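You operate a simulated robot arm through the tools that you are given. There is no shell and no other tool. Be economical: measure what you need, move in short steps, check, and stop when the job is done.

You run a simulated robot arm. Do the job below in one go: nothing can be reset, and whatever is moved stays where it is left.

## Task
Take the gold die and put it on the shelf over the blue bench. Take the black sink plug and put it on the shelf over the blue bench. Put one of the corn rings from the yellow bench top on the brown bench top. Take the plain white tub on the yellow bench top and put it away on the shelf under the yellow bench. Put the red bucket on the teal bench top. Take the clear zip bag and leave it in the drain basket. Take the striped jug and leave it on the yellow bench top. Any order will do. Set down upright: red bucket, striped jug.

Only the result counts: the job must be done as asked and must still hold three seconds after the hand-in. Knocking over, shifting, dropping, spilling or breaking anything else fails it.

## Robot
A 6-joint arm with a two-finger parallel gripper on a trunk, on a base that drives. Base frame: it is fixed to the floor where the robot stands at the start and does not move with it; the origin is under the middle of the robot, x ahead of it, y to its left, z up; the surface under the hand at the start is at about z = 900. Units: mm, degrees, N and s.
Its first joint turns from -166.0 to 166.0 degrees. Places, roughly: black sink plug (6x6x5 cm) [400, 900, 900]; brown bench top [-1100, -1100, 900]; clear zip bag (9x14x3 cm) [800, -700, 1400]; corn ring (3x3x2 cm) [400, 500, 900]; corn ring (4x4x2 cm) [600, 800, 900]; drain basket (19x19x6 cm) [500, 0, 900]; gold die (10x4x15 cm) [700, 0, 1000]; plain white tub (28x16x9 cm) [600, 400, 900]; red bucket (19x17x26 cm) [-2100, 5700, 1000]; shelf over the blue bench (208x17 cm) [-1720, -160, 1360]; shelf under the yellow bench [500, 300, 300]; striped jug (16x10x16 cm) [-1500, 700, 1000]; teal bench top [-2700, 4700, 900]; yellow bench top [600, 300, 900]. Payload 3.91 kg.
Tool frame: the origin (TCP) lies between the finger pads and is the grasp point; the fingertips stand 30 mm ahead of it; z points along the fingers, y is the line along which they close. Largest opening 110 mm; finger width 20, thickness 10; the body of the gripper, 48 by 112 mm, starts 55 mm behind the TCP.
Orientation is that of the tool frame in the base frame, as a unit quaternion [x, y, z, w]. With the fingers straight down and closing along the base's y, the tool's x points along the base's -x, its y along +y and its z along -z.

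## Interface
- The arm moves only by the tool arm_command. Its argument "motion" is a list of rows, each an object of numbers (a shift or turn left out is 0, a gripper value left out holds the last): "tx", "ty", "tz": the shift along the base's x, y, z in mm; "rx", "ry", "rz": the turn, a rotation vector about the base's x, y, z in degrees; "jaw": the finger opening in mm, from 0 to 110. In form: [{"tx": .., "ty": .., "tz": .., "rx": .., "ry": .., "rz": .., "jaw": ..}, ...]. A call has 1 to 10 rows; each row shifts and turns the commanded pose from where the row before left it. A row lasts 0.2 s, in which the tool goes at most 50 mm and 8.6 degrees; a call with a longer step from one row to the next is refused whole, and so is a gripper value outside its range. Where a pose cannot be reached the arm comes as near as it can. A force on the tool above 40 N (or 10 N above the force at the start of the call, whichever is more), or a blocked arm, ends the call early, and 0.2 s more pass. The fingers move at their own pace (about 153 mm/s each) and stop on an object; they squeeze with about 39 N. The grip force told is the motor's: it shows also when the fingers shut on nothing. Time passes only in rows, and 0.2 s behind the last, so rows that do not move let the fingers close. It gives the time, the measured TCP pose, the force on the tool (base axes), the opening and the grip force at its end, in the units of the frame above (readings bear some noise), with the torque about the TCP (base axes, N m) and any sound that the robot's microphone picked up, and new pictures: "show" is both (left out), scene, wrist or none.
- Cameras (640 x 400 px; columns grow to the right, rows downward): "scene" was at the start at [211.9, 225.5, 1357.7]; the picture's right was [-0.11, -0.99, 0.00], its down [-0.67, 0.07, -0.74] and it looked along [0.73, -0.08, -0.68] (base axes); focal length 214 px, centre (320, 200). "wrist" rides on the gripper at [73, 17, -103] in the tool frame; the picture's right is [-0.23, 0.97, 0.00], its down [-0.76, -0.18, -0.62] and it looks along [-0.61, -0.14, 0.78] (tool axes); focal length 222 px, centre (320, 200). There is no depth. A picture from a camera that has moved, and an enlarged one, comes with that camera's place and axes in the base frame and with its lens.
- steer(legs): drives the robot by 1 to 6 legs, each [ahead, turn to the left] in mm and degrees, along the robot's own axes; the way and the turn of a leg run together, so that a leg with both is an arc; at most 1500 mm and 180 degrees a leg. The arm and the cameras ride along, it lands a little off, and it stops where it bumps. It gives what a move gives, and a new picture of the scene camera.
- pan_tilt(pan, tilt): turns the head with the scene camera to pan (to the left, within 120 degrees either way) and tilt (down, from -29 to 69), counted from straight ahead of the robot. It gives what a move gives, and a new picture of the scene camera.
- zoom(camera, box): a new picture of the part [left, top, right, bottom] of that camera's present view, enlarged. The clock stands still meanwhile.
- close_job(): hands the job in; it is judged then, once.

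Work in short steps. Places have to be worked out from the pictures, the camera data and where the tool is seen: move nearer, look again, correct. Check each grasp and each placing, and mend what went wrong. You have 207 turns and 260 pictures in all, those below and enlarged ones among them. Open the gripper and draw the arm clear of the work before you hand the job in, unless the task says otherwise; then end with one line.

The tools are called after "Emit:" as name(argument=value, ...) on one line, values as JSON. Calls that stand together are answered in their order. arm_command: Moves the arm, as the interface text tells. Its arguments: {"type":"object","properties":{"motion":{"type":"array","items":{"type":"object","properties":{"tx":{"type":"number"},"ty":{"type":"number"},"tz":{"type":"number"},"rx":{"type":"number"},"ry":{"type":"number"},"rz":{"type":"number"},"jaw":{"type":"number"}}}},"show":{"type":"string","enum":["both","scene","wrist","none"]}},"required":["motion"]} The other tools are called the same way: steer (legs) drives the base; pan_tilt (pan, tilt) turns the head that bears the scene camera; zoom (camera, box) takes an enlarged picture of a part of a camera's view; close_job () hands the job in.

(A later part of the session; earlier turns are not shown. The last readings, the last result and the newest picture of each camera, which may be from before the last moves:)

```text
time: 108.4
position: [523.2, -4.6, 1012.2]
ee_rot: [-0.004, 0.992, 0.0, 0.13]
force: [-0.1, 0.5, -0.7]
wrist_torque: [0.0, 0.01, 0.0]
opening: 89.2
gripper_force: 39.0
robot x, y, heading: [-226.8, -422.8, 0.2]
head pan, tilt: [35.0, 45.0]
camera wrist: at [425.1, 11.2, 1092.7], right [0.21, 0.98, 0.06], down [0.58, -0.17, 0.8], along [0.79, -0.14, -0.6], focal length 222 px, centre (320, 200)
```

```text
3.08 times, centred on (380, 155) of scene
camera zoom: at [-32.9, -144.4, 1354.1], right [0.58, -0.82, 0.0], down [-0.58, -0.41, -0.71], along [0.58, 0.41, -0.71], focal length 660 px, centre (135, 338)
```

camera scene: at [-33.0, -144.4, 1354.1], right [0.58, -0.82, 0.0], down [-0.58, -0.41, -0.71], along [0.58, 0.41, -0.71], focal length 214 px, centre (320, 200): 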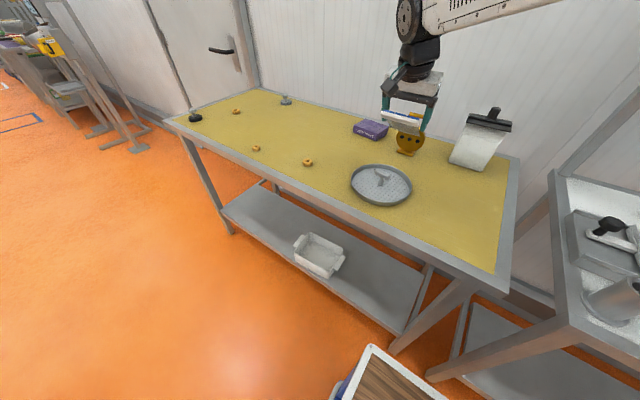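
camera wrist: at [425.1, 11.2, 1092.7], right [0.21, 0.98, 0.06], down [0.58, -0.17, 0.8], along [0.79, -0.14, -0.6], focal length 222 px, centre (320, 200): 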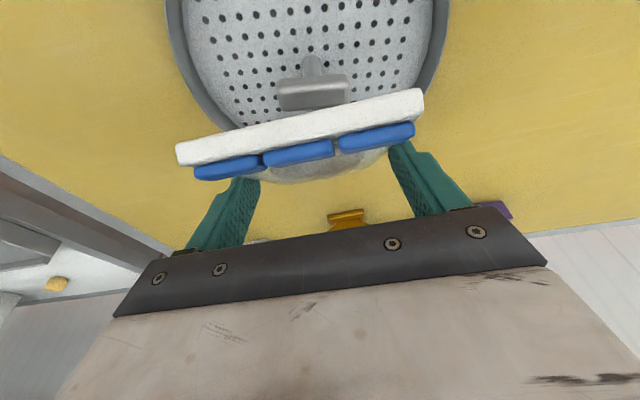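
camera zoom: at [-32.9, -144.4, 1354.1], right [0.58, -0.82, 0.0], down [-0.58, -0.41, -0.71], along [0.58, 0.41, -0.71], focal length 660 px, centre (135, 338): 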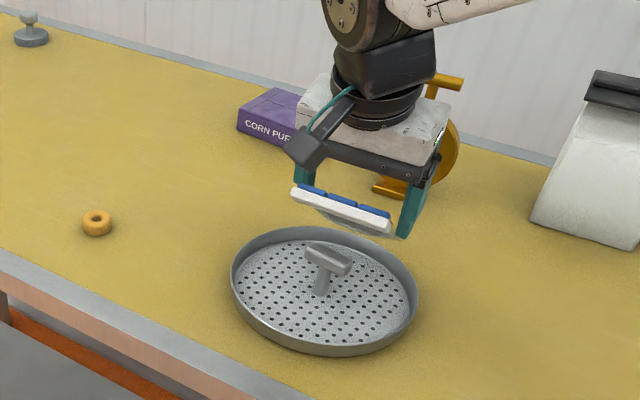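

Geometry fits: header near (471,1025), far end about 20 mm above the basket floor near x≈575. Shift 6 mm back and lower until touch.

Emit:
arm_command(motion=[{"tx": -6, "tz": -6}, {"tz": -6}, {"tz": -3}, {}], show="none")

Emit:
arm_command(motion=[{"tz": -3}, {"tz": -3}, {}], show="wrist")

Emit:
zoom(camera="scene", box=[320, 110, 440, 210])

```text
time: 109.4
position: [514.6, -2.5, 996.5]
ee_rot: [-0.005, 0.992, 0.0, 0.13]
force: [0.6, -0.3, -0.9]
wrist_torque: [0.0, -0.01, -0.01]
opening: 88.9
gripper_force: 39.4
robot x, y, heading: [-226.8, -422.1, 0.5]
head pan, tilt: [35.0, 45.0]
```

```text
time: 110.2
position: [514.7, -1.4, 989.6]
ee_rot: [-0.006, 0.992, 0.0, 0.13]
force: [-4.9, 2.4, 6.5]
wrist_torque: [-0.16, -0.15, -0.02]
opening: 89.2
gripper_force: 38.9
robot x, y, heading: [-224.9, -428.1, 0.5]
head pan, tilt: [35.0, 45.0]
camera wrist: at [417.1, 14.1, 1071.2], right [0.21, 0.98, 0.06], down [0.58, -0.17, 0.8], along [0.79, -0.14, -0.6], focal length 222 px, centre (320, 200)
```

wrist: 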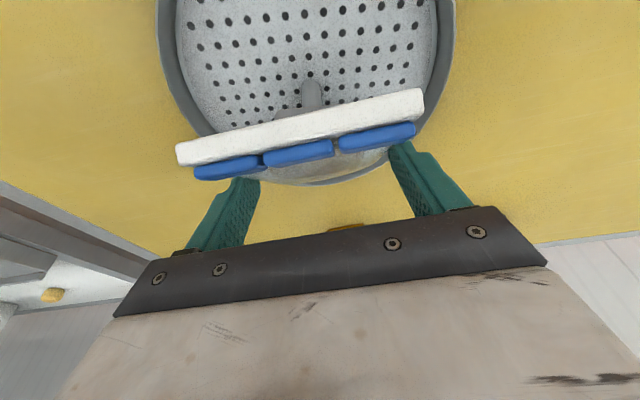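

```text
4.00 times, centred on (380, 160) of scene
camera zoom: at [-33.5, -144.3, 1354.2], right [0.58, -0.82, 0.0], down [-0.58, -0.41, -0.71], along [0.58, 0.41, -0.71], focal length 858 px, centre (80, 360)
```

zoom: 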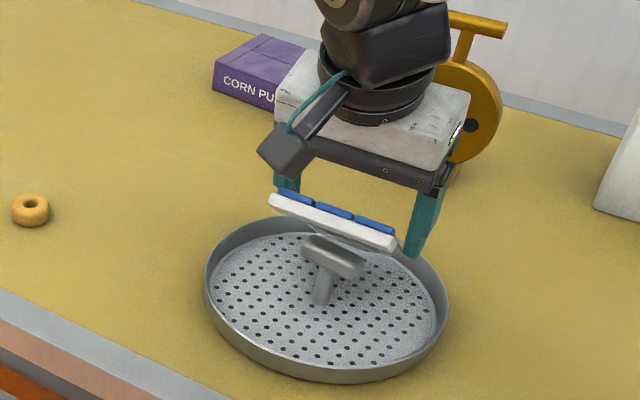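

Light contact at the far end, and the T-bar is right under the bag. Open and retreat straight up along the tool.

Emit:
arm_command(motion=[{"tz": 1, "jaw": 104}, {}, {}, {"tz": 10, "tx": -3}, {"tz": 25, "tx": -6}, {"tz": 35, "tx": -8}, {"tz": 40, "tx": -10}, {}], show="wrist")

Emit:
zoom(camera="scene", box=[320, 110, 440, 210])

```text
time: 112.0
position: [489.2, -2.9, 1102.9]
ee_rot: [-0.005, 0.991, 0.0, 0.13]
force: [0.3, 0.6, 0.4]
wrist_torque: [-0.02, -0.01, 0.01]
opening: 103.8
gripper_force: 0.0
robot x, y, heading: [-223.5, -429.8, 0.3]
head pan, tilt: [35.0, 45.0]
camera wrist: at [392.2, 13.2, 1183.5], right [0.21, 0.98, 0.06], down [0.58, -0.17, 0.8], along [0.79, -0.14, -0.6], focal length 222 px, centre (320, 200)
```

wrist: 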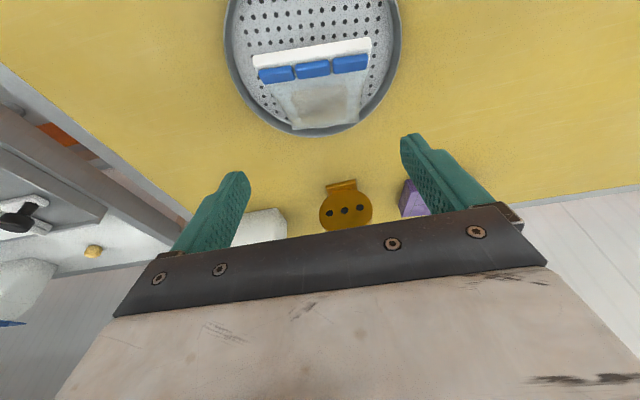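

```text
4.00 times, centred on (380, 160) of scene
camera zoom: at [-32.9, -144.3, 1354.1], right [0.58, -0.82, 0.0], down [-0.58, -0.41, -0.71], along [0.58, 0.41, -0.71], focal length 858 px, centre (80, 360)
```

zoom: 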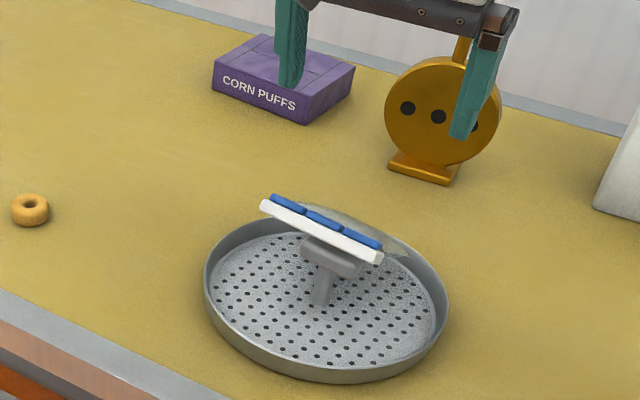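

The bag rests firmly in the basket. Next the gold die: I place it at about (738,-2), disc face along y, centre z≈960. I pitch to 40° and move above it, jaws open.

Emit:
arm_command(motion=[{"tz": 20, "tx": 30, "ry": -8.3, "jaw": 110}, {"tz": 10, "tx": 35, "ry": -8.3}, {"tx": 40, "ry": -8.4}, {"tx": 40}, {"tx": 40}, {"tx": 30}, {"tx": 25, "tz": -20}, {}])

Emit:
zoom(camera="scene", box=[330, 60, 490, 180])

```text
time: 113.8
position: [730.0, -3.3, 1111.5]
ee_rot: [-0.004, 0.94, -0.002, 0.342]
force: [-0.2, -0.1, -0.4]
wrist_torque: [0.02, 0.0, 0.0]
opening: 109.9
gripper_force: 0.1
robot x, y, heading: [-225.1, -425.2, 0.5]
head pan, tilt: [35.0, 45.0]
camera scene: at [-33.0, -144.4, 1354.1], right [0.58, -0.82, 0.0], down [-0.58, -0.41, -0.71], along [0.58, 0.41, -0.71], focal length 214 px, centre (320, 200)
camera wrist: at [607.0, 12.1, 1144.0], right [0.17, 0.98, 0.14], down [0.18, -0.17, 0.97], along [0.97, -0.14, -0.21], focal length 222 px, centre (320, 200)
```

scene: 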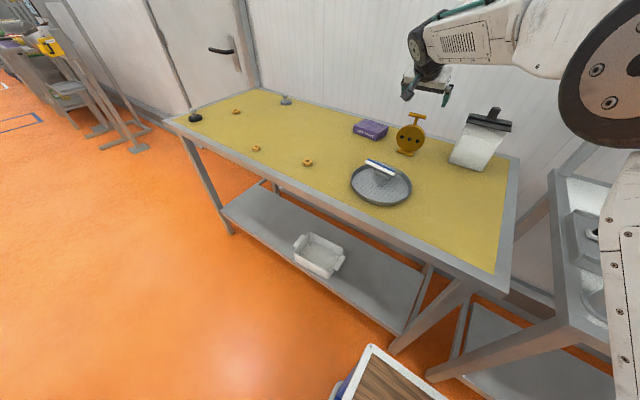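
wrist: 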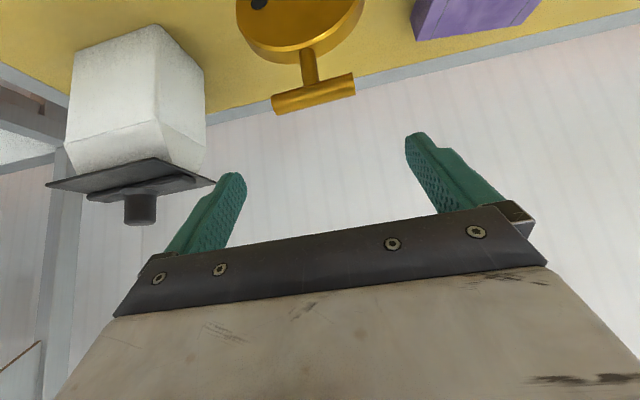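

```text
3.33 times, centred on (410, 120) of scene
camera zoom: at [-33.0, -144.4, 1354.1], right [0.58, -0.82, 0.0], down [-0.58, -0.41, -0.71], along [0.58, 0.41, -0.71], focal length 715 px, centre (20, 467)
```

zoom: 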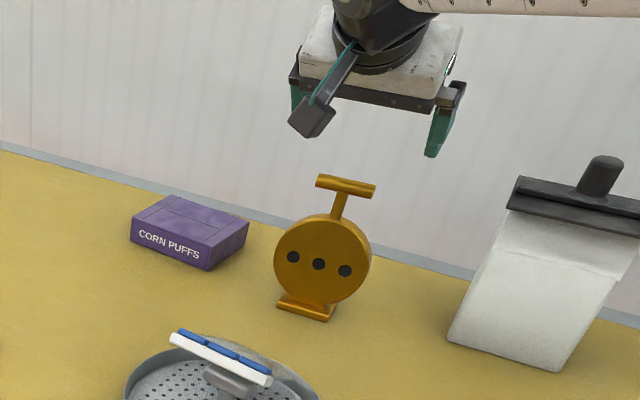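

The T-bar is centred at (735,-0.5), 55 mm long, yawed about +3°. Align and descend halfway.

Emit:
arm_command(motion=[{"tx": 3, "ty": 3, "rz": 3, "tz": -20}, {"tz": -35}, {"tz": -20}, {}])

Emit:
zoom(camera="scene", box=[350, 70, 470, 170])

```text
time: 114.8
position: [732.1, -0.5, 1037.0]
ee_rot: [-0.029, 0.939, 0.008, 0.342]
force: [-0.7, -0.2, 0.3]
wrist_torque: [0.01, -0.02, -0.02]
opening: 110.0
gripper_force: 0.1
robot x, y, heading: [-228.2, -427.5, 0.5]
head pan, tilt: [35.0, 45.0]
camera scene: at [-32.9, -144.4, 1354.1], right [0.58, -0.82, 0.0], down [-0.58, -0.41, -0.71], along [0.58, 0.41, -0.71], focal length 214 px, centre (320, 200)
camera wrist: at [609.9, 8.2, 1068.3], right [0.12, 0.98, 0.14], down [0.19, -0.16, 0.97], along [0.97, -0.09, -0.21], focal length 222 px, centre (320, 200)
```

scene: 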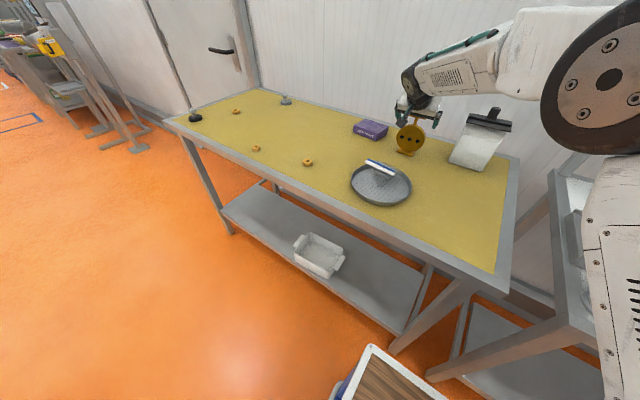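
wrist: 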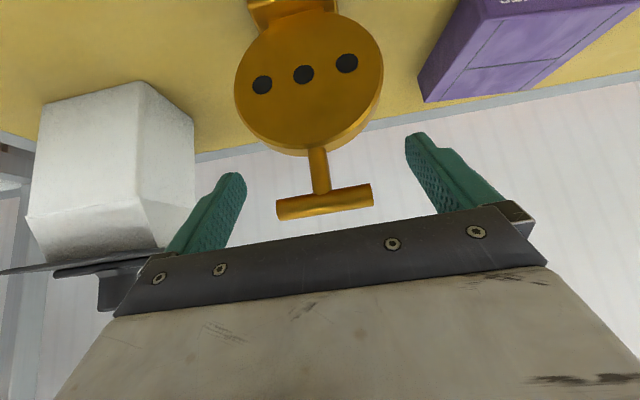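

```text
4.00 times, centred on (410, 120) of scene
camera zoom: at [-32.9, -144.4, 1354.1], right [0.58, -0.82, 0.0], down [-0.58, -0.41, -0.71], along [0.58, 0.41, -0.71], focal length 858 px, centre (-40, 520)
```

zoom: 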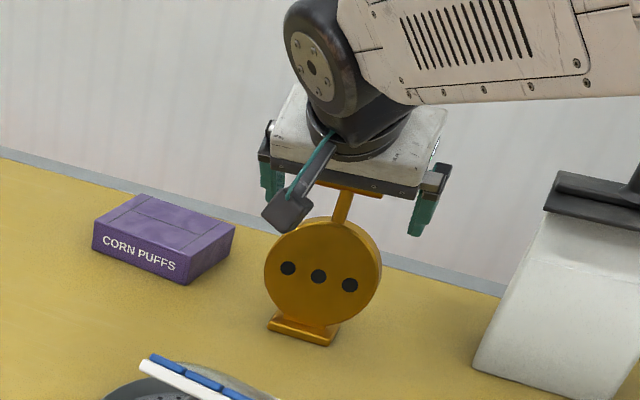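

Disc centre ≈(735,0.5,970); fingers clear on both sides. Descend to z≈963 and close.

Emit:
arm_command(motion=[{"tz": -30, "tx": 2}, {"tz": -25, "ty": 1}, {"tz": -18}, {"jaw": 0}, {}, {}])

```text
time: 116.2
position: [735.2, 1.3, 964.6]
ee_rot: [-0.03, 0.939, 0.008, 0.341]
force: [1.9, -2.3, 5.2]
wrist_torque: [-0.5, 0.04, 0.04]
opening: 99.5
gripper_force: 39.3
robot x, y, heading: [-227.1, -427.0, 0.3]
head pan, tilt: [35.0, 45.0]
camera scene: at [-33.0, -144.6, 1354.2], right [0.58, -0.82, 0.0], down [-0.58, -0.41, -0.71], along [0.58, 0.41, -0.71], focal length 214 px, centre (320, 200)
camera wrist: at [612.6, 10.9, 997.2], right [0.12, 0.98, 0.14], down [0.19, -0.16, 0.97], along [0.97, -0.09, -0.21], focal length 222 px, centre (320, 200)
```

scene: 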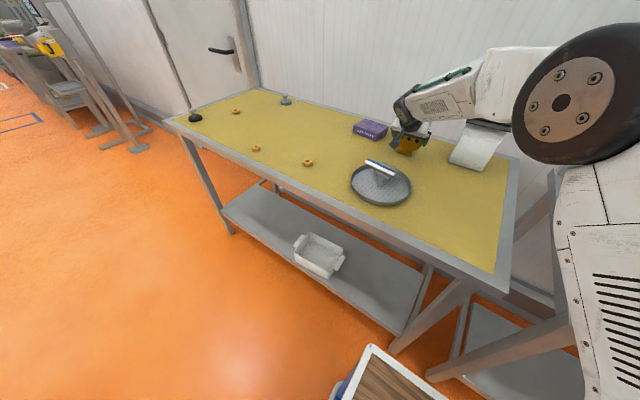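
wrist: 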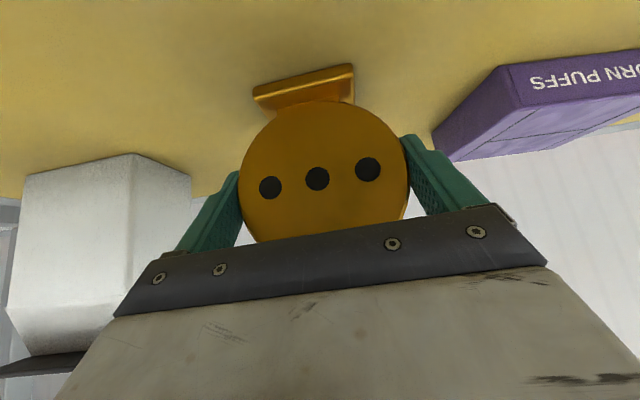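

Gripped at 99.5 mm. Lift slowly.

Emit:
arm_command(motion=[{"tz": 4}, {"tz": 6}, {"tz": 10}, {"tz": 15}, {"tz": 20}, {"tz": 25}, {}], show="wrist")

```text
time: 117.8
position: [733.1, 2.2, 1044.0]
ee_rot: [-0.029, 0.94, 0.007, 0.341]
force: [0.7, 0.7, -5.5]
wrist_torque: [0.0, 0.0, -0.01]
opening: 99.6
gripper_force: 39.1
robot x, y, heading: [-225.0, -428.2, 0.5]
head pan, tilt: [35.0, 45.0]
camera wrist: at [610.9, 11.6, 1076.4], right [0.12, 0.98, 0.14], down [0.19, -0.16, 0.97], along [0.97, -0.09, -0.21], focal length 222 px, centre (320, 200)
```

wrist: 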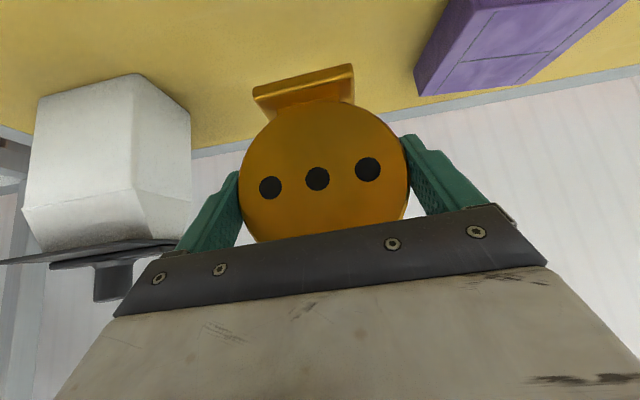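

The die is held (≈0.55 kg). Raise it, draw the arm in, and then scout for the blue bench.

Emit:
arm_command(motion=[{"tz": 45}, {"tz": 45}, {"tz": 40, "tx": -20}, {"tz": 30, "tx": -35}, {"tx": -45, "ty": -10}, {"tx": -45, "ty": -10}, {"tx": -45, "ty": -10}, {"tx": -45, "ty": -10}, {"tx": -45, "ty": -10}, {"tx": -45, "ty": -10}], show="none")

Emit:
arm_command(motion=[{"tx": -30, "ty": -20}, {"tx": -20, "ty": -30}, {"ty": -40}, {"ty": -40}, {}], show="none")

Emit:
steer(legs=[[-90, 0], [0, 90], [1200, 0]])

Emit:
pan_tilt(pan=80, tilt=15)

```text
time: 120.0
position: [408.5, -57.0, 1205.0]
ee_rot: [-0.029, 0.94, 0.007, 0.341]
force: [1.0, 0.2, -6.6]
wrist_torque: [-0.03, 0.02, 0.02]
opening: 99.7
gripper_force: 39.0
robot x, y, heading: [-227.3, -425.6, 0.3]
head pan, tilt: [35.0, 45.0]
```

```text
time: 121.2
position: [358.5, -186.0, 1203.8]
ee_rot: [-0.029, 0.939, 0.008, 0.343]
force: [0.7, 0.3, -5.8]
wrist_torque: [-0.02, 0.05, 0.01]
opening: 99.3
gripper_force: 39.1
robot x, y, heading: [-227.2, -423.9, 0.4]
head pan, tilt: [35.0, 45.0]
```

```text
time: 131.7
position: [-568.6, 1315.6, 1203.4]
ee_rot: [0.682, -0.646, -0.246, -0.238]
force: [0.3, 0.0, -5.8]
wrist_torque: [-0.01, 0.01, 0.03]
opening: 99.6
gripper_force: 38.8
robot x, y, heading: [-327.1, 730.0, 90.1]
head pan, tilt: [35.0, 45.0]
camera scene: at [-614.2, 924.1, 1354.1], right [0.82, 0.57, 0.0], down [0.41, -0.58, -0.71], along [-0.41, 0.58, -0.71], focal length 214 px, centre (320, 200)
```

scene: 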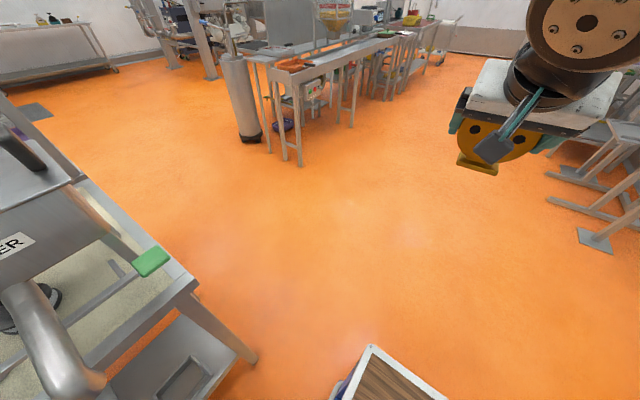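

```text
time: 132.8
position: [-568.4, 1314.8, 1204.5]
ee_rot: [0.682, -0.646, -0.246, -0.237]
force: [-0.4, -0.5, -3.7]
wrist_torque: [-0.04, 0.05, 0.0]
opening: 99.5
gripper_force: 39.3
robot x, y, heading: [-329.3, 730.1, 90.0]
head pan, tilt: [80.0, 15.0]
camera scene: at [-659.6, 873.8, 1400.9], right [0.17, 0.98, 0.0], down [0.26, -0.05, -0.97], along [-0.95, 0.17, -0.26], focal length 214 px, centre (320, 200)
```

scene: 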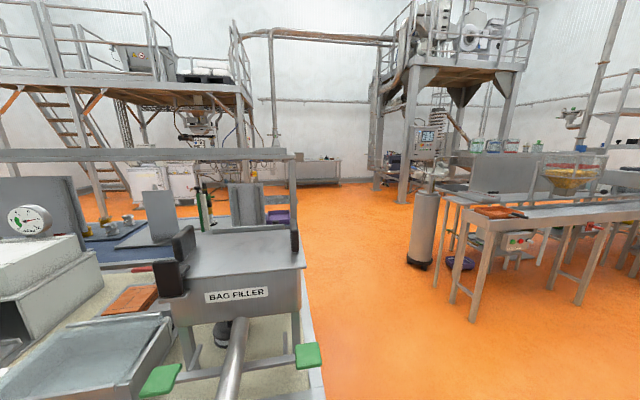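

The shelf over the blue bench ends near y≈900–930 at x≈-1720, reachable from the north end. I raise the die above shelf height and drive round to about (-1720,1600), facing south.

Emit:
arm_command(motion=[{"tz": 45}, {"tz": 45}, {"tz": 45}, {"tz": 45}, {"tz": 45}, {"tz": 40}, {}], show="none")

Emit:
steer(legs=[[860, 0], [0, 90], [1390, 0], [0, 90]])

Emit:
pan_tilt(pan=0, tilt=25)

```text
time: 134.4
position: [-568.1, 1313.4, 1469.9]
ee_rot: [0.683, -0.645, -0.246, -0.237]
force: [-0.1, -0.4, -4.2]
wrist_torque: [-0.01, 0.0, -0.03]
opening: 99.3
gripper_force: 39.0
robot x, y, heading: [-331.2, 725.0, 90.0]
head pan, tilt: [80.0, 15.0]
```

```text
time: 152.9
position: [-1458.8, 1051.9, 1469.2]
ee_rot: [0.663, 0.666, -0.243, 0.24]
force: [0.0, 0.1, -5.1]
wrist_torque: [0.04, 0.0, 0.0]
opening: 99.7
gripper_force: 38.4
robot x, y, heading: [-1666.2, 1644.9, -93.1]
head pan, tilt: [80.0, 15.0]
camera scene: at [-1346.9, 1485.4, 1400.9], right [-0.22, -0.97, 0.0], down [-0.25, 0.06, -0.97], along [0.94, -0.22, -0.26], focal length 214 px, centre (320, 200)
```

scene: 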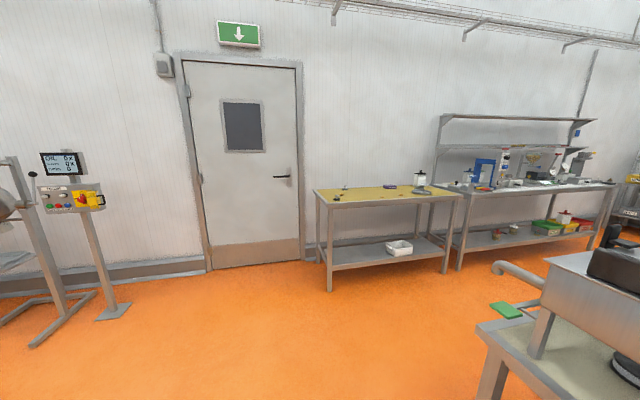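

```text
time: 154.4
position: [-1458.8, 1051.5, 1470.1]
ee_rot: [0.663, 0.666, -0.243, 0.241]
force: [0.6, -0.5, -5.4]
wrist_torque: [0.06, 0.0, -0.01]
opening: 99.6
gripper_force: 39.3
robot x, y, heading: [-1661.0, 1652.5, -93.1]
head pan, tilt: [0.0, 25.0]
camera scene: at [-1442.6, 1414.4, 1384.7], right [-1.0, 0.05, 0.0], down [0.02, 0.42, -0.91], along [-0.05, -0.91, -0.42], focal length 214 px, centre (320, 200)
```

scene: 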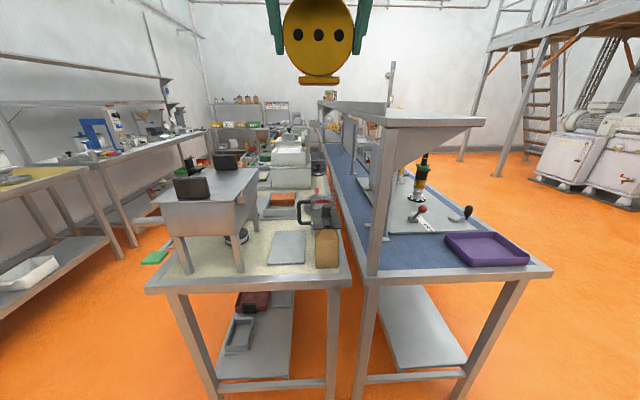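

I have a good view of the blue bench and its shelf from the north end. Zoom in on the shelf.

Emit:
zoom(camera="scene", box=[300, 70, 540, 220])

```text
2.67 times, centred on (420, 145) of scene
camera zoom: at [-1442.6, 1414.4, 1384.7], right [-1.0, 0.05, 0.0], down [0.02, 0.42, -0.91], along [-0.05, -0.91, -0.42], focal length 572 px, centre (53, 347)
```

zoom: 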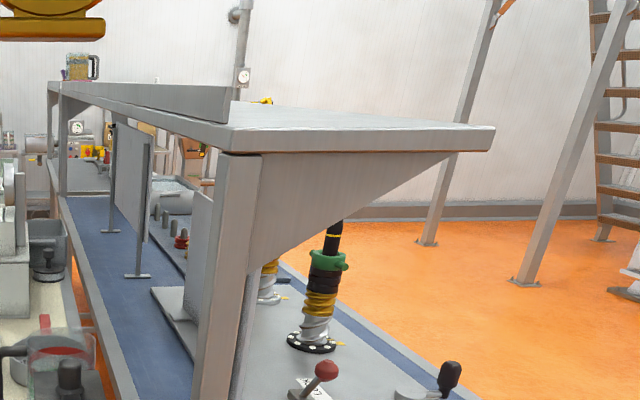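

The shelf top is at z≈1350–1360, x≈-1870..-1622 with an upstand on its east side, near end y≈885. I shift the die sideways over the shelf line, then drive 150 mm closer.

Emit:
arm_command(motion=[{"tx": -44}, {"tx": -44}, {"tx": -44}, {"tx": -44}, {"tx": -44}, {"tx": -40}, {}], show="none")

Emit:
steer(legs=[[140, 0]])

Emit:
arm_command(motion=[{}], show="wrist")

```text
time: 156.0
position: [-1719.3, 1052.5, 1472.2]
ee_rot: [0.663, 0.666, -0.243, 0.241]
force: [-0.7, 0.3, -5.3]
wrist_torque: [0.07, 0.02, 0.0]
opening: 99.6
gripper_force: 38.9
robot x, y, heading: [-1664.9, 1648.8, -93.3]
head pan, tilt: [0.0, 25.0]
```

```text
time: 157.3
position: [-1724.6, 907.9, 1472.1]
ee_rot: [0.662, 0.667, -0.243, 0.241]
force: [0.5, 0.0, -4.7]
wrist_torque: [0.03, -0.04, 0.01]
opening: 99.5
gripper_force: 38.4
robot x, y, heading: [-1671.2, 1507.6, -92.8]
head pan, tilt: [0.0, 25.0]
camera scene: at [-1449.5, 1272.7, 1384.7], right [-1.0, 0.05, 0.0], down [0.02, 0.42, -0.91], along [-0.04, -0.91, -0.42], focal length 214 px, centre (320, 200)
```

scene: 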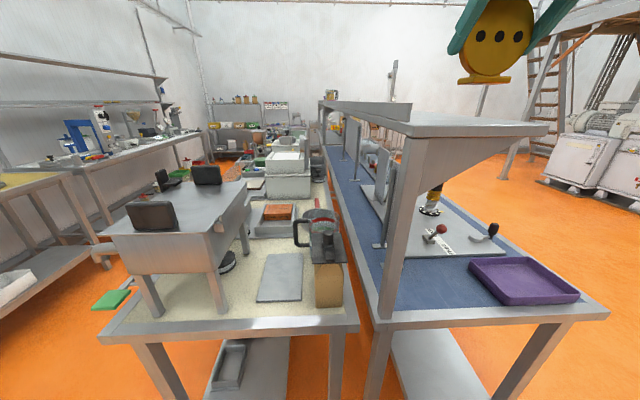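

```text
time: 157.7
position: [-1723.4, 907.8, 1471.9]
ee_rot: [0.663, 0.667, -0.242, 0.24]
force: [0.0, -0.2, -5.5]
wrist_torque: [0.09, -0.01, 0.02]
opening: 99.7
gripper_force: 39.6
robot x, y, heading: [-1670.6, 1509.0, -92.6]
head pan, tilt: [0.0, 25.0]
camera wrist: at [-1707.9, 1029.7, 1504.0], right [0.98, -0.17, 0.14], down [-0.17, -0.19, 0.97], along [-0.14, -0.97, -0.21], focal length 222 px, centre (320, 200)
```

wrist: 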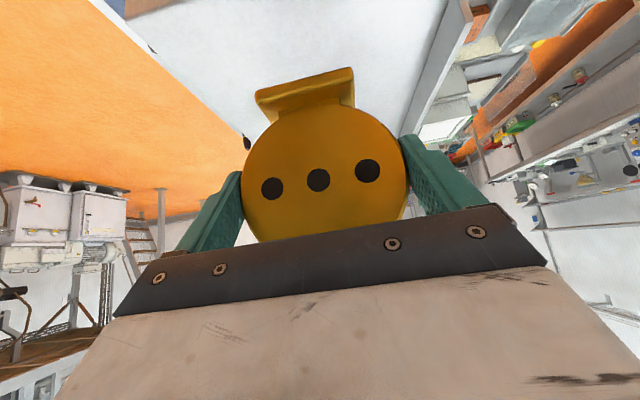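

In the wrist view the shelf spans x≈-1824..-1614, so x=-1722 is its middle. Move 110 mm further over the shelf and lower part-way.

Emit:
arm_command(motion=[{"ty": -35}, {"ty": -40}, {"ty": -35}, {"tz": -15}, {"tz": -12}, {}], show="wrist")

Emit:
zoom(camera="scene", box=[380, 20, 600, 180])

```text
time: 159.1
position: [-1724.0, 797.3, 1444.9]
ee_rot: [0.663, 0.667, -0.243, 0.24]
force: [-1.0, 0.5, -5.0]
wrist_torque: [0.03, 0.02, 0.01]
opening: 99.7
gripper_force: 39.1
robot x, y, heading: [-1672.6, 1509.9, -92.7]
head pan, tilt: [0.0, 25.0]
camera wrist: at [-1708.0, 918.4, 1478.4], right [0.98, -0.17, 0.14], down [-0.17, -0.18, 0.97], along [-0.14, -0.97, -0.21], focal length 222 px, centre (320, 200)
```

wrist: 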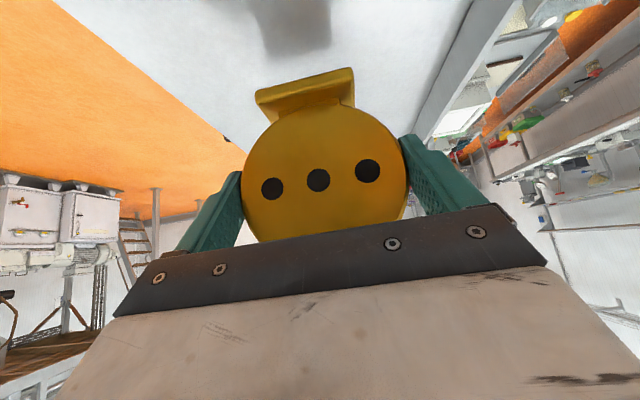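

```text
2.50 times, centred on (490, 100) of scene
camera zoom: at [-1449.5, 1272.6, 1384.7], right [-1.0, 0.05, 0.0], down [0.02, 0.42, -0.91], along [-0.04, -0.91, -0.42], focal length 536 px, centre (-105, 450)
```

zoom: 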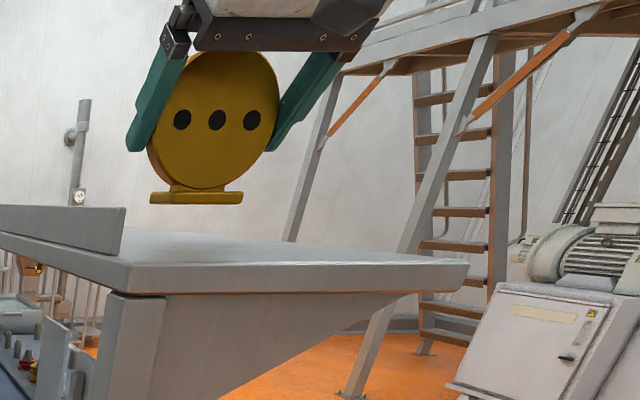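

The die hangs right above the shelf. Lower in small steps until it touches.

Emit:
arm_command(motion=[{"tz": -8}, {"tz": -6}, {"tz": -4}, {}], show="none")

Emit:
arm_command(motion=[{"tz": -3}, {"tz": -3}, {}], show="none")

Emit:
zoom(camera="scene", box=[380, 20, 600, 180])

```text
time: 160.1
position: [-1723.8, 799.4, 1427.4]
ee_rot: [0.663, 0.666, -0.243, 0.241]
force: [0.2, -0.2, -6.0]
wrist_torque: [0.04, -0.02, 0.02]
opening: 99.6
gripper_force: 38.7
robot x, y, heading: [-1670.6, 1510.3, -93.0]
head pan, tilt: [0.0, 25.0]
```

```text
time: 160.9
position: [-1722.6, 798.3, 1422.1]
ee_rot: [0.663, 0.667, -0.242, 0.239]
force: [0.2, -0.5, -5.5]
wrist_torque: [0.03, 0.04, 0.0]
opening: 99.4
gripper_force: 38.6
robot x, y, heading: [-1675.4, 1502.5, -92.6]
head pan, tilt: [0.0, 25.0]
```

```text
2.50 times, centred on (490, 100) of scene
camera zoom: at [-1449.5, 1272.6, 1384.7], right [-1.0, 0.05, 0.0], down [0.02, 0.42, -0.91], along [-0.04, -0.91, -0.42], focal length 536 px, centre (-105, 450)
```

zoom: 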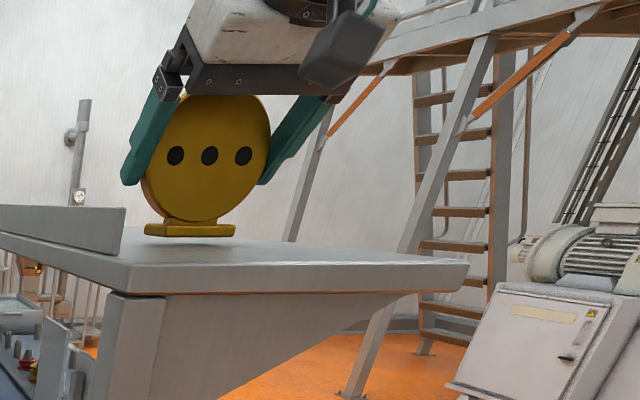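

Emit:
arm_command(motion=[{"tz": -3}, {"tz": -3}, {}], show="none")

Emit:
arm_command(motion=[{"tz": -3}, {"tz": -2}, {}], show="none")

```text
time: 161.7
position: [-1724.0, 797.5, 1415.8]
ee_rot: [0.663, 0.667, -0.243, 0.24]
force: [-0.7, 0.1, -4.8]
wrist_torque: [0.03, -0.04, 0.0]
opening: 99.6
gripper_force: 39.8
robot x, y, heading: [-1669.9, 1506.0, -92.6]
head pan, tilt: [0.0, 25.0]
```

```text
time: 162.5
position: [-1724.6, 799.3, 1415.1]
ee_rot: [0.661, 0.666, -0.246, 0.243]
force: [4.4, -4.8, 33.7]
wrist_torque: [-0.34, -0.08, -0.05]
opening: 99.4
gripper_force: 39.1
robot x, y, heading: [-1676.6, 1505.3, -92.9]
head pan, tilt: [0.0, 25.0]
```

Contact on the shelf. Ease the push, open fully, and back out along the tool axis.

Emit:
arm_command(motion=[{"tz": 3}, {"jaw": 110}, {}, {"ty": 12, "tz": 6}, {"ty": 25, "tz": 15}, {"ty": 35, "tz": 25}, {"ty": 35, "tz": 25}, {}], show="wrist")

Emit:
zoom(camera="scene", box=[380, 20, 600, 180])

```text
time: 164.3
position: [-1723.8, 907.2, 1484.9]
ee_rot: [0.663, 0.667, -0.242, 0.239]
force: [0.7, 0.2, -0.1]
wrist_torque: [0.01, -0.01, -0.02]
opening: 110.0
gripper_force: 0.0
robot x, y, heading: [-1669.6, 1505.3, -92.5]
head pan, tilt: [0.0, 25.0]
camera wrist: at [-1707.0, 1028.7, 1516.3], right [0.98, -0.17, 0.14], down [-0.17, -0.18, 0.97], along [-0.14, -0.97, -0.21], focal length 222 px, centre (320, 200)
```

wrist: 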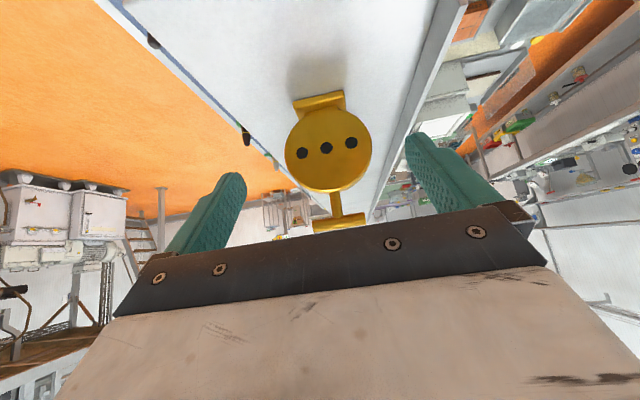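

```text
2.50 times, centred on (490, 100) of scene
camera zoom: at [-1449.5, 1272.7, 1384.7], right [-1.0, 0.05, 0.0], down [0.02, 0.42, -0.91], along [-0.04, -0.91, -0.42], focal length 536 px, centre (-105, 450)
```

zoom: 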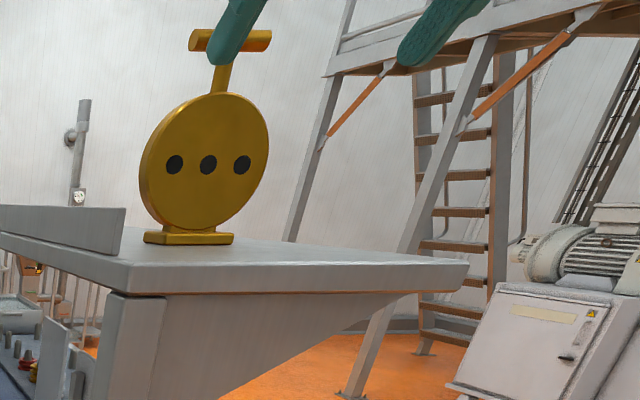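

The die stands steady on the shelf. Now find the striped jug on the bench below; zoom at the candidate.

Emit:
zoom(camera="scene", box=[220, 180, 400, 320])

```text
2.86 times, centred on (310, 250) of scene
camera zoom: at [-1449.5, 1272.7, 1384.7], right [-1.0, 0.05, 0.0], down [0.02, 0.42, -0.91], along [-0.04, -0.91, -0.42], focal length 613 px, centre (349, 57)
```

zoom: 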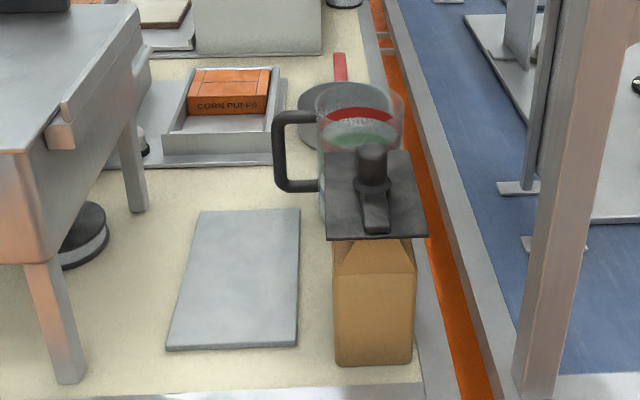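

The striped jug stands at about (-1488,682) with its dark handle on the east side: vertical bar near x≈-1403, z≈960–1033. I swing the arm clear of the shelf toward it, turning the tool to vertical.

Emit:
arm_command(motion=[{"ty": 30, "tz": 10}, {"tx": 30, "ty": 10, "rx": 8}, {"tx": 40, "rx": 8}, {"tx": 45, "rx": 8}, {"tx": 45, "rx": 8}, {"tx": 45, "rx": 8}, {"tx": 45}, {"tx": 45}, {"tx": 25}, {}], show="none")

Emit:
arm_command(motion=[{"rz": -8.5, "tz": -25, "ty": -10}, {"rz": -8.5, "tz": -25, "ty": -15}, {"rz": -8.5, "tz": -25, "ty": -20}, {"rz": -8.5, "tz": -25, "ty": -20}, {"rz": -8.5, "tz": -25, "ty": -20}, {"rz": -8.5, "tz": -25, "ty": -20}, {"rz": -8.5, "tz": -25, "ty": -20}, {"rz": -8.5, "tz": -25, "ty": -20}, {"rz": -8.5, "tz": -25, "ty": -20}, {"rz": -8.5, "ty": -20}])

```text
time: 166.5
position: [-1405.3, 947.9, 1462.0]
ee_rot: [0.705, 0.709, 0.0, 0.002]
force: [-0.5, -0.7, -0.5]
wrist_torque: [0.02, 0.0, 0.0]
opening: 110.1
gripper_force: 0.1
out of reach, approached as far as the arm can: row 6, 8
robot x, y, heading: [-1672.1, 1507.5, -92.7]
head pan, tilt: [0.0, 25.0]
```

```text
time: 168.7
position: [-1407.4, 762.0, 1236.8]
ee_rot: [0.999, 0.045, 0.001, 0.0]
force: [0.3, 0.8, 0.7]
wrist_torque: [-0.04, 0.01, 0.01]
opening: 110.1
gripper_force: 0.0
robot x, y, heading: [-1669.6, 1508.9, -92.9]
head pan, tilt: [0.0, 25.0]
camera scene: at [-1449.4, 1273.1, 1384.8], right [-1.0, 0.05, 0.0], down [0.02, 0.42, -0.91], along [-0.04, -0.91, -0.42], focal length 214 px, centre (320, 200)
camera wrist: at [-1334.8, 750.9, 1339.8], right [-0.14, -0.99, 0.0], down [-0.78, 0.11, 0.62], along [-0.62, 0.09, -0.78], focal length 222 px, centre (320, 200)
```

scene: 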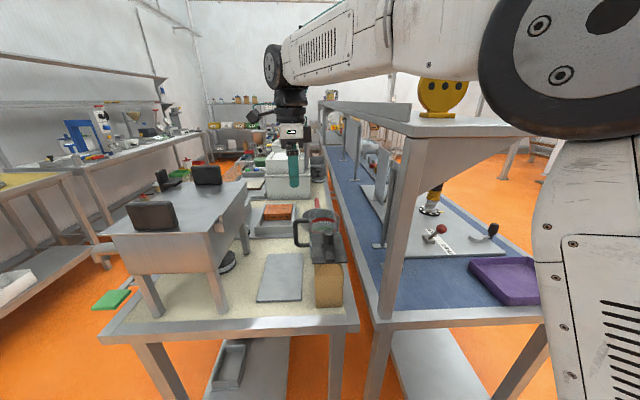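
wrist: 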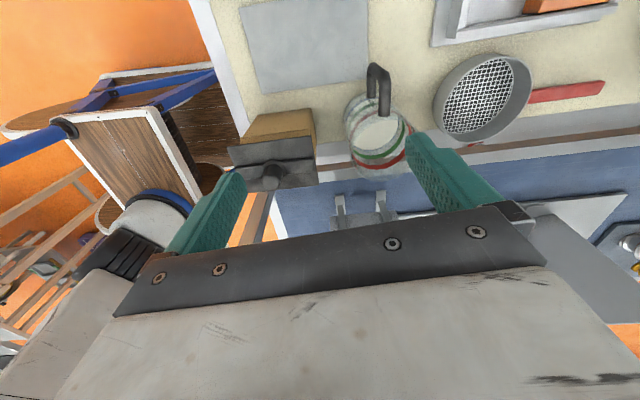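

Emit:
zoom(camera="wrist", box=[310, 40, 450, 190])

```text
2.67 times, centred on (380, 115) of wrist
camera zoom: at [-1334.8, 750.9, 1339.8], right [-0.14, -0.99, 0.0], down [-0.78, 0.11, 0.62], along [-0.62, 0.09, -0.78], focal length 592 px, centre (160, 427)
```

zoom: 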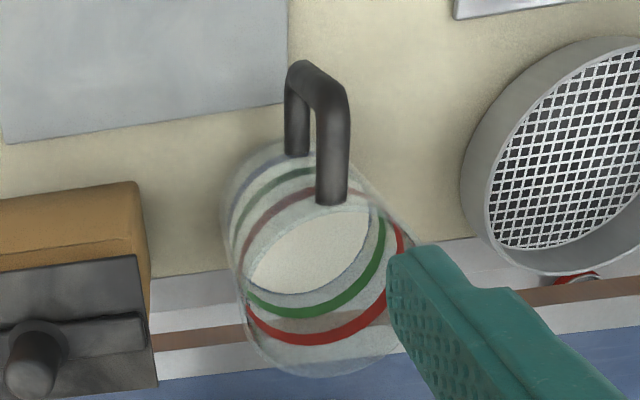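

Handle bar is at about (-1396,680), lying along x. I align above it with jaw 70 and descend to z≈1090 for a check.

Emit:
arm_command(motion=[{"ty": -27, "tx": 4, "rz": -5, "jaw": 70}, {"ty": -28, "tx": 4}, {"ty": -27, "tx": 3}, {"tz": -45}, {"tz": -45}, {"tz": -45}, {}], show="wrist")

Emit:
zoom(camera="scene", box=[240, 160, 400, 280])

```text
time: 170.3
position: [-1396.6, 681.1, 1104.8]
ee_rot: [1.0, 0.003, 0.0, -0.001]
force: [-0.1, -0.2, 0.4]
wrist_torque: [0.0, -0.02, 0.01]
opening: 69.7
gripper_force: 0.0
robot x, y, heading: [-1673.7, 1507.4, -92.7]
head pan, tilt: [0.0, 25.0]
camera wrist: at [-1324.0, 663.8, 1208.2], right [-0.22, -0.98, 0.0], down [-0.76, 0.17, 0.62], along [-0.61, 0.14, -0.78], focal length 222 px, centre (320, 200)
```

wrist: 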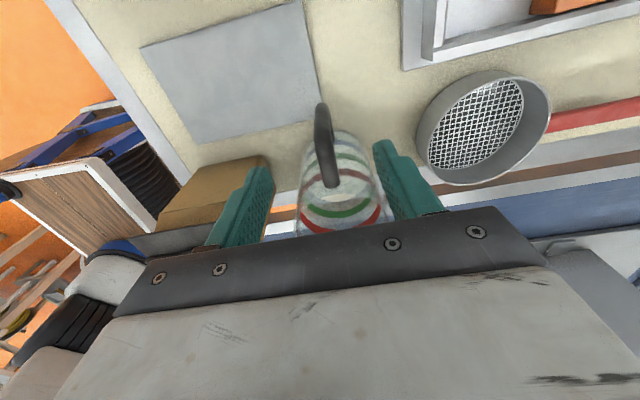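

```text
3.33 times, centred on (320, 220) of scene
camera zoom: at [-1449.4, 1272.8, 1384.7], right [-1.0, 0.05, 0.0], down [0.02, 0.42, -0.91], along [-0.04, -0.91, -0.42], focal length 715 px, centre (320, 133)
```

zoom: 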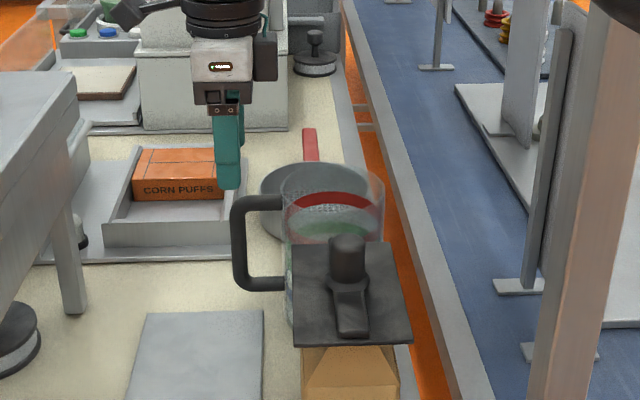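

Handle is centred between the fingers. Descend to z≈1000 and close on the bar.

Emit:
arm_command(motion=[{"tz": -35}, {"tz": -35}, {"tz": -30}, {"jaw": 0}, {}, {}, {}], show="wrist")

```text
time: 171.9
position: [-1394.2, 682.7, 1001.5]
ee_rot: [1.0, 0.004, 0.001, -0.001]
force: [0.4, -1.1, 5.4]
wrist_torque: [-0.05, 0.16, 0.04]
opening: 16.1
gripper_force: 38.5
robot x, y, heading: [-1670.8, 1504.8, -92.8]
head pan, tilt: [0.0, 25.0]
camera wrist: at [-1321.6, 665.2, 1104.5], right [-0.22, -0.98, 0.0], down [-0.76, 0.17, 0.62], along [-0.61, 0.14, -0.78], focal length 222 px, centre (320, 200)
```

wrist: 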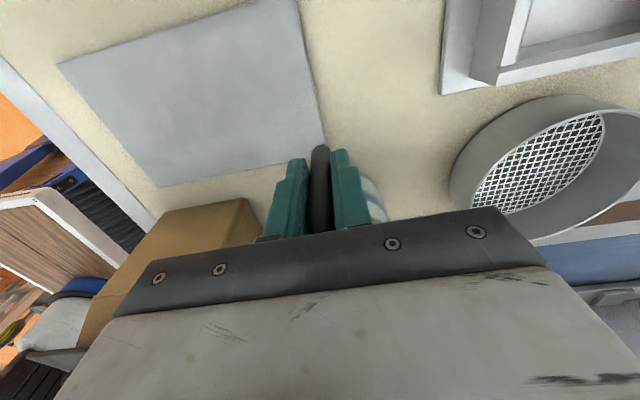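

Handle gripped (16 mm). Lift slowly and check the load and tilt.

Emit:
arm_command(motion=[{"tz": 3}, {"tz": 4}, {"tz": 6}, {"tz": 10}, {"tz": 15}, {"tz": 20}, {}], show="wrist")

Emit:
zoom(camera="scene", box=[240, 160, 400, 280])

```text
time: 173.5
position: [-1395.6, 681.2, 1058.7]
ee_rot: [1.0, 0.004, 0.0, 0.0]
force: [0.3, 0.3, -2.6]
wrist_torque: [0.01, -0.28, 0.0]
opening: 15.7
gripper_force: 38.3
robot x, y, heading: [-1673.9, 1510.0, -92.7]
head pan, tilt: [0.0, 25.0]
camera wrist: at [-1322.7, 663.1, 1161.0], right [-0.22, -0.98, 0.0], down [-0.76, 0.17, 0.62], along [-0.61, 0.14, -0.78], focal length 222 px, centre (320, 200)
```

wrist: 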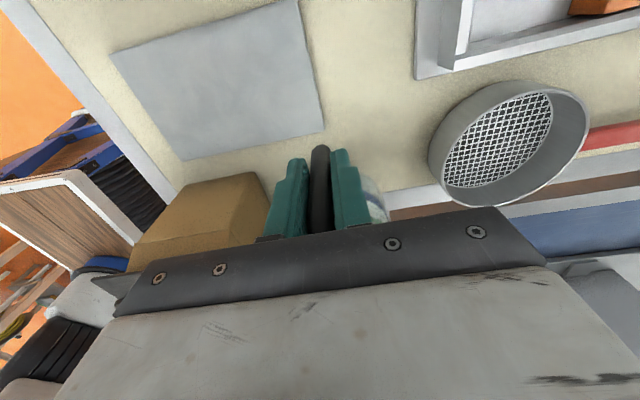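

```text
3.33 times, centred on (320, 220) of scene
camera zoom: at [-1449.3, 1272.6, 1384.7], right [-1.0, 0.05, 0.0], down [0.02, 0.42, -0.91], along [-0.04, -0.91, -0.42], focal length 715 px, centre (320, 133)
```

zoom: 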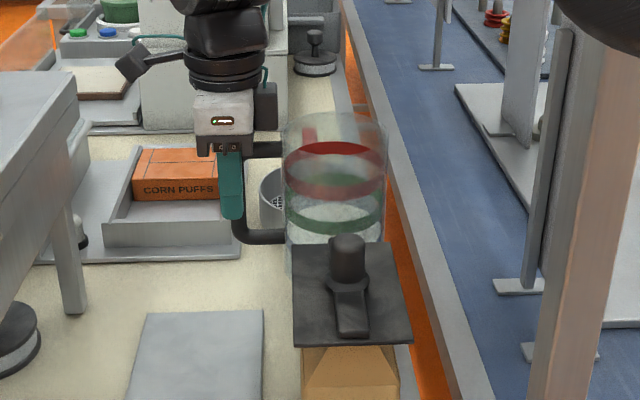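

The jug hangs upright, about 0.3 kg. Lift it high, draw it back from the benches.

Emit:
arm_command(motion=[{"tz": 45}, {"tz": 45}, {"tz": 45}, {"tz": 45}, {"tz": 45}, {"tz": 30, "ty": 30}, {"ty": 45}, {"ty": 45}, {"ty": 45}, {"ty": 45}], show="scene")

```text
time: 175.7
position: [-1392.7, 887.9, 1313.9]
ee_rot: [1.0, 0.004, 0.0, -0.002]
force: [-0.1, -1.4, -4.3]
wrist_torque: [0.08, -0.29, 0.0]
opening: 15.9
gripper_force: 39.6
robot x, y, heading: [-1668.1, 1506.7, -92.9]
head pan, tilt: [0.0, 25.0]
camera scene: at [-1449.3, 1272.1, 1384.6], right [-1.0, 0.05, 0.0], down [0.02, 0.42, -0.91], along [-0.05, -0.9, -0.42], focal length 214 px, centre (320, 200)
```

scene: 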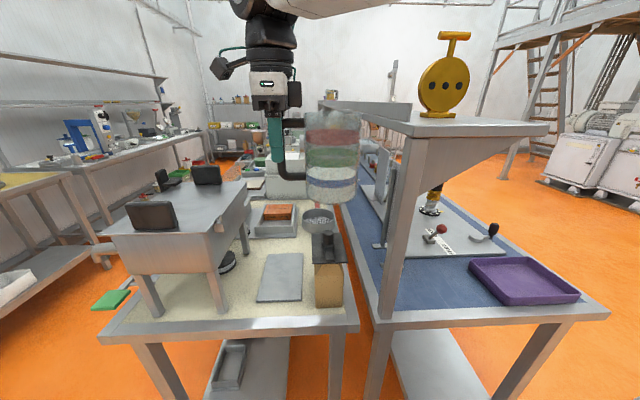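

Drive back to the yellow bench: back off, turn east, go along, turn south, then face the bench.

Emit:
steer(legs=[[-100, 0], [0, 93], [1350, 0], [0, -90], [1200, 0], [0, 90]])

Emit:
pan_tilt(pan=20, tilt=45)

```text
time: 200.8
position: [349.7, 692.4, 1315.9]
ee_rot: [0.676, 0.737, -0.001, -0.001]
force: [-0.3, -0.3, -3.7]
wrist_torque: [0.27, 0.01, 0.0]
opening: 15.6
gripper_force: 39.0
robot x, y, heading: [-244.4, 363.0, 1.6]
head pan, tilt: [0.0, 25.0]
camera scene: at [-31.9, 605.9, 1384.7], right [0.03, -1.0, 0.0], down [-0.42, -0.01, -0.91], along [0.91, 0.03, -0.42], focal length 214 px, centre (320, 200)
```

scene: 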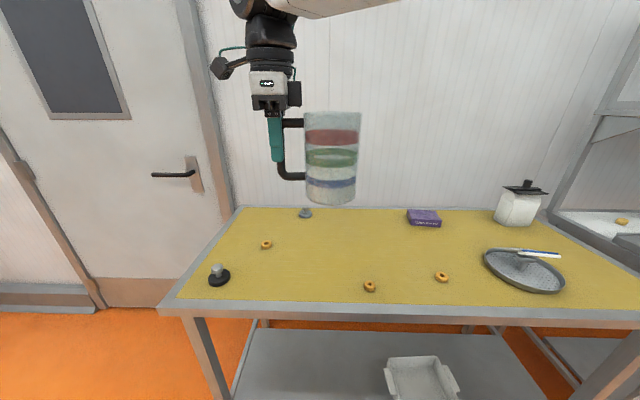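

```text
time: 201.7
position: [349.2, 692.3, 1316.8]
ee_rot: [0.676, 0.737, -0.001, 0.0]
force: [-0.2, 0.7, -3.2]
wrist_torque: [0.26, 0.03, 0.03]
opening: 16.0
gripper_force: 38.8
robot x, y, heading: [-246.8, 365.9, 1.5]
head pan, tilt: [20.0, 45.0]
camera scene: at [-48.4, 633.2, 1354.2], right [0.37, -0.93, 0.0], down [-0.66, -0.26, -0.71], along [0.66, 0.26, -0.71], focal length 214 px, centre (320, 200)
```

scene: 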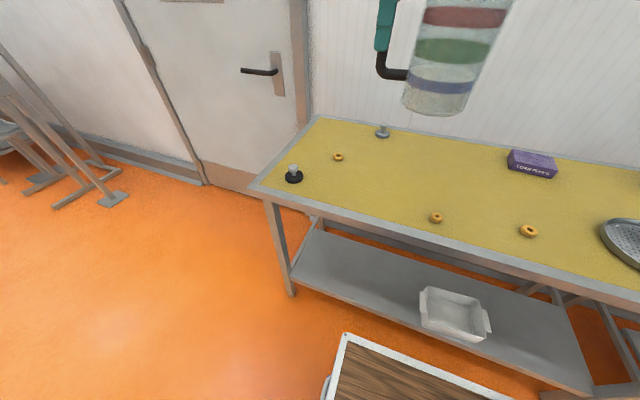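

The bench's free middle area suits the jug: body at about (600,430), i.e. TCP at (600,522). Move above and lower.

Emit:
arm_command(motion=[{"tx": 36, "ty": -24}, {"tx": 36, "ty": -24}, {"tx": 36, "ty": -24}, {"tx": 36, "ty": -24}, {"tx": 36, "ty": -24}, {"tx": 36, "ty": -24}, {"tx": 35, "ty": -24}, {"tz": -40}, {"tz": -45}, {"tz": -45}], show="none")

Emit:
arm_command(motion=[{"tz": -45}, {"tz": -40}, {"tz": -35}, {"tz": -25}, {"tz": -15}, {}], show="scene")

```text
time: 203.9
position: [599.2, 522.6, 1187.1]
ee_rot: [0.676, 0.737, -0.001, -0.001]
force: [1.1, -0.8, -3.1]
wrist_torque: [0.21, -0.01, 0.03]
opening: 15.4
gripper_force: 38.6
robot x, y, heading: [-248.1, 363.2, 1.8]
head pan, tilt: [20.0, 45.0]
```

```text
time: 205.3
position: [599.0, 523.3, 1025.9]
ee_rot: [0.677, 0.736, 0.0, -0.001]
force: [-0.3, 0.1, -3.6]
wrist_torque: [0.29, 0.04, -0.03]
opening: 15.7
gripper_force: 38.8
robot x, y, heading: [-244.6, 366.6, 1.6]
head pan, tilt: [20.0, 45.0]
camera scene: at [-48.5, 633.2, 1354.1], right [0.37, -0.93, 0.0], down [-0.66, -0.26, -0.71], along [0.66, 0.26, -0.71], focal length 214 px, centre (320, 200)
```

scene: 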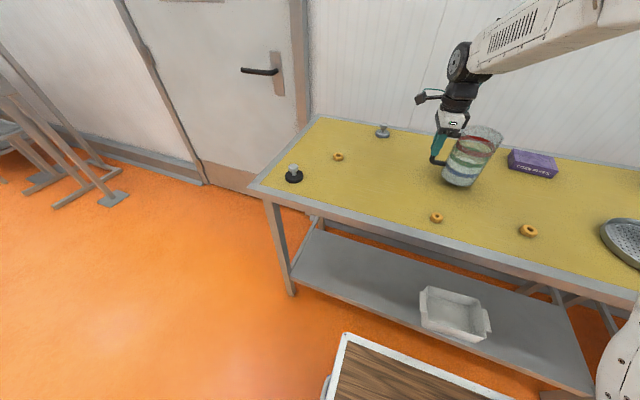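

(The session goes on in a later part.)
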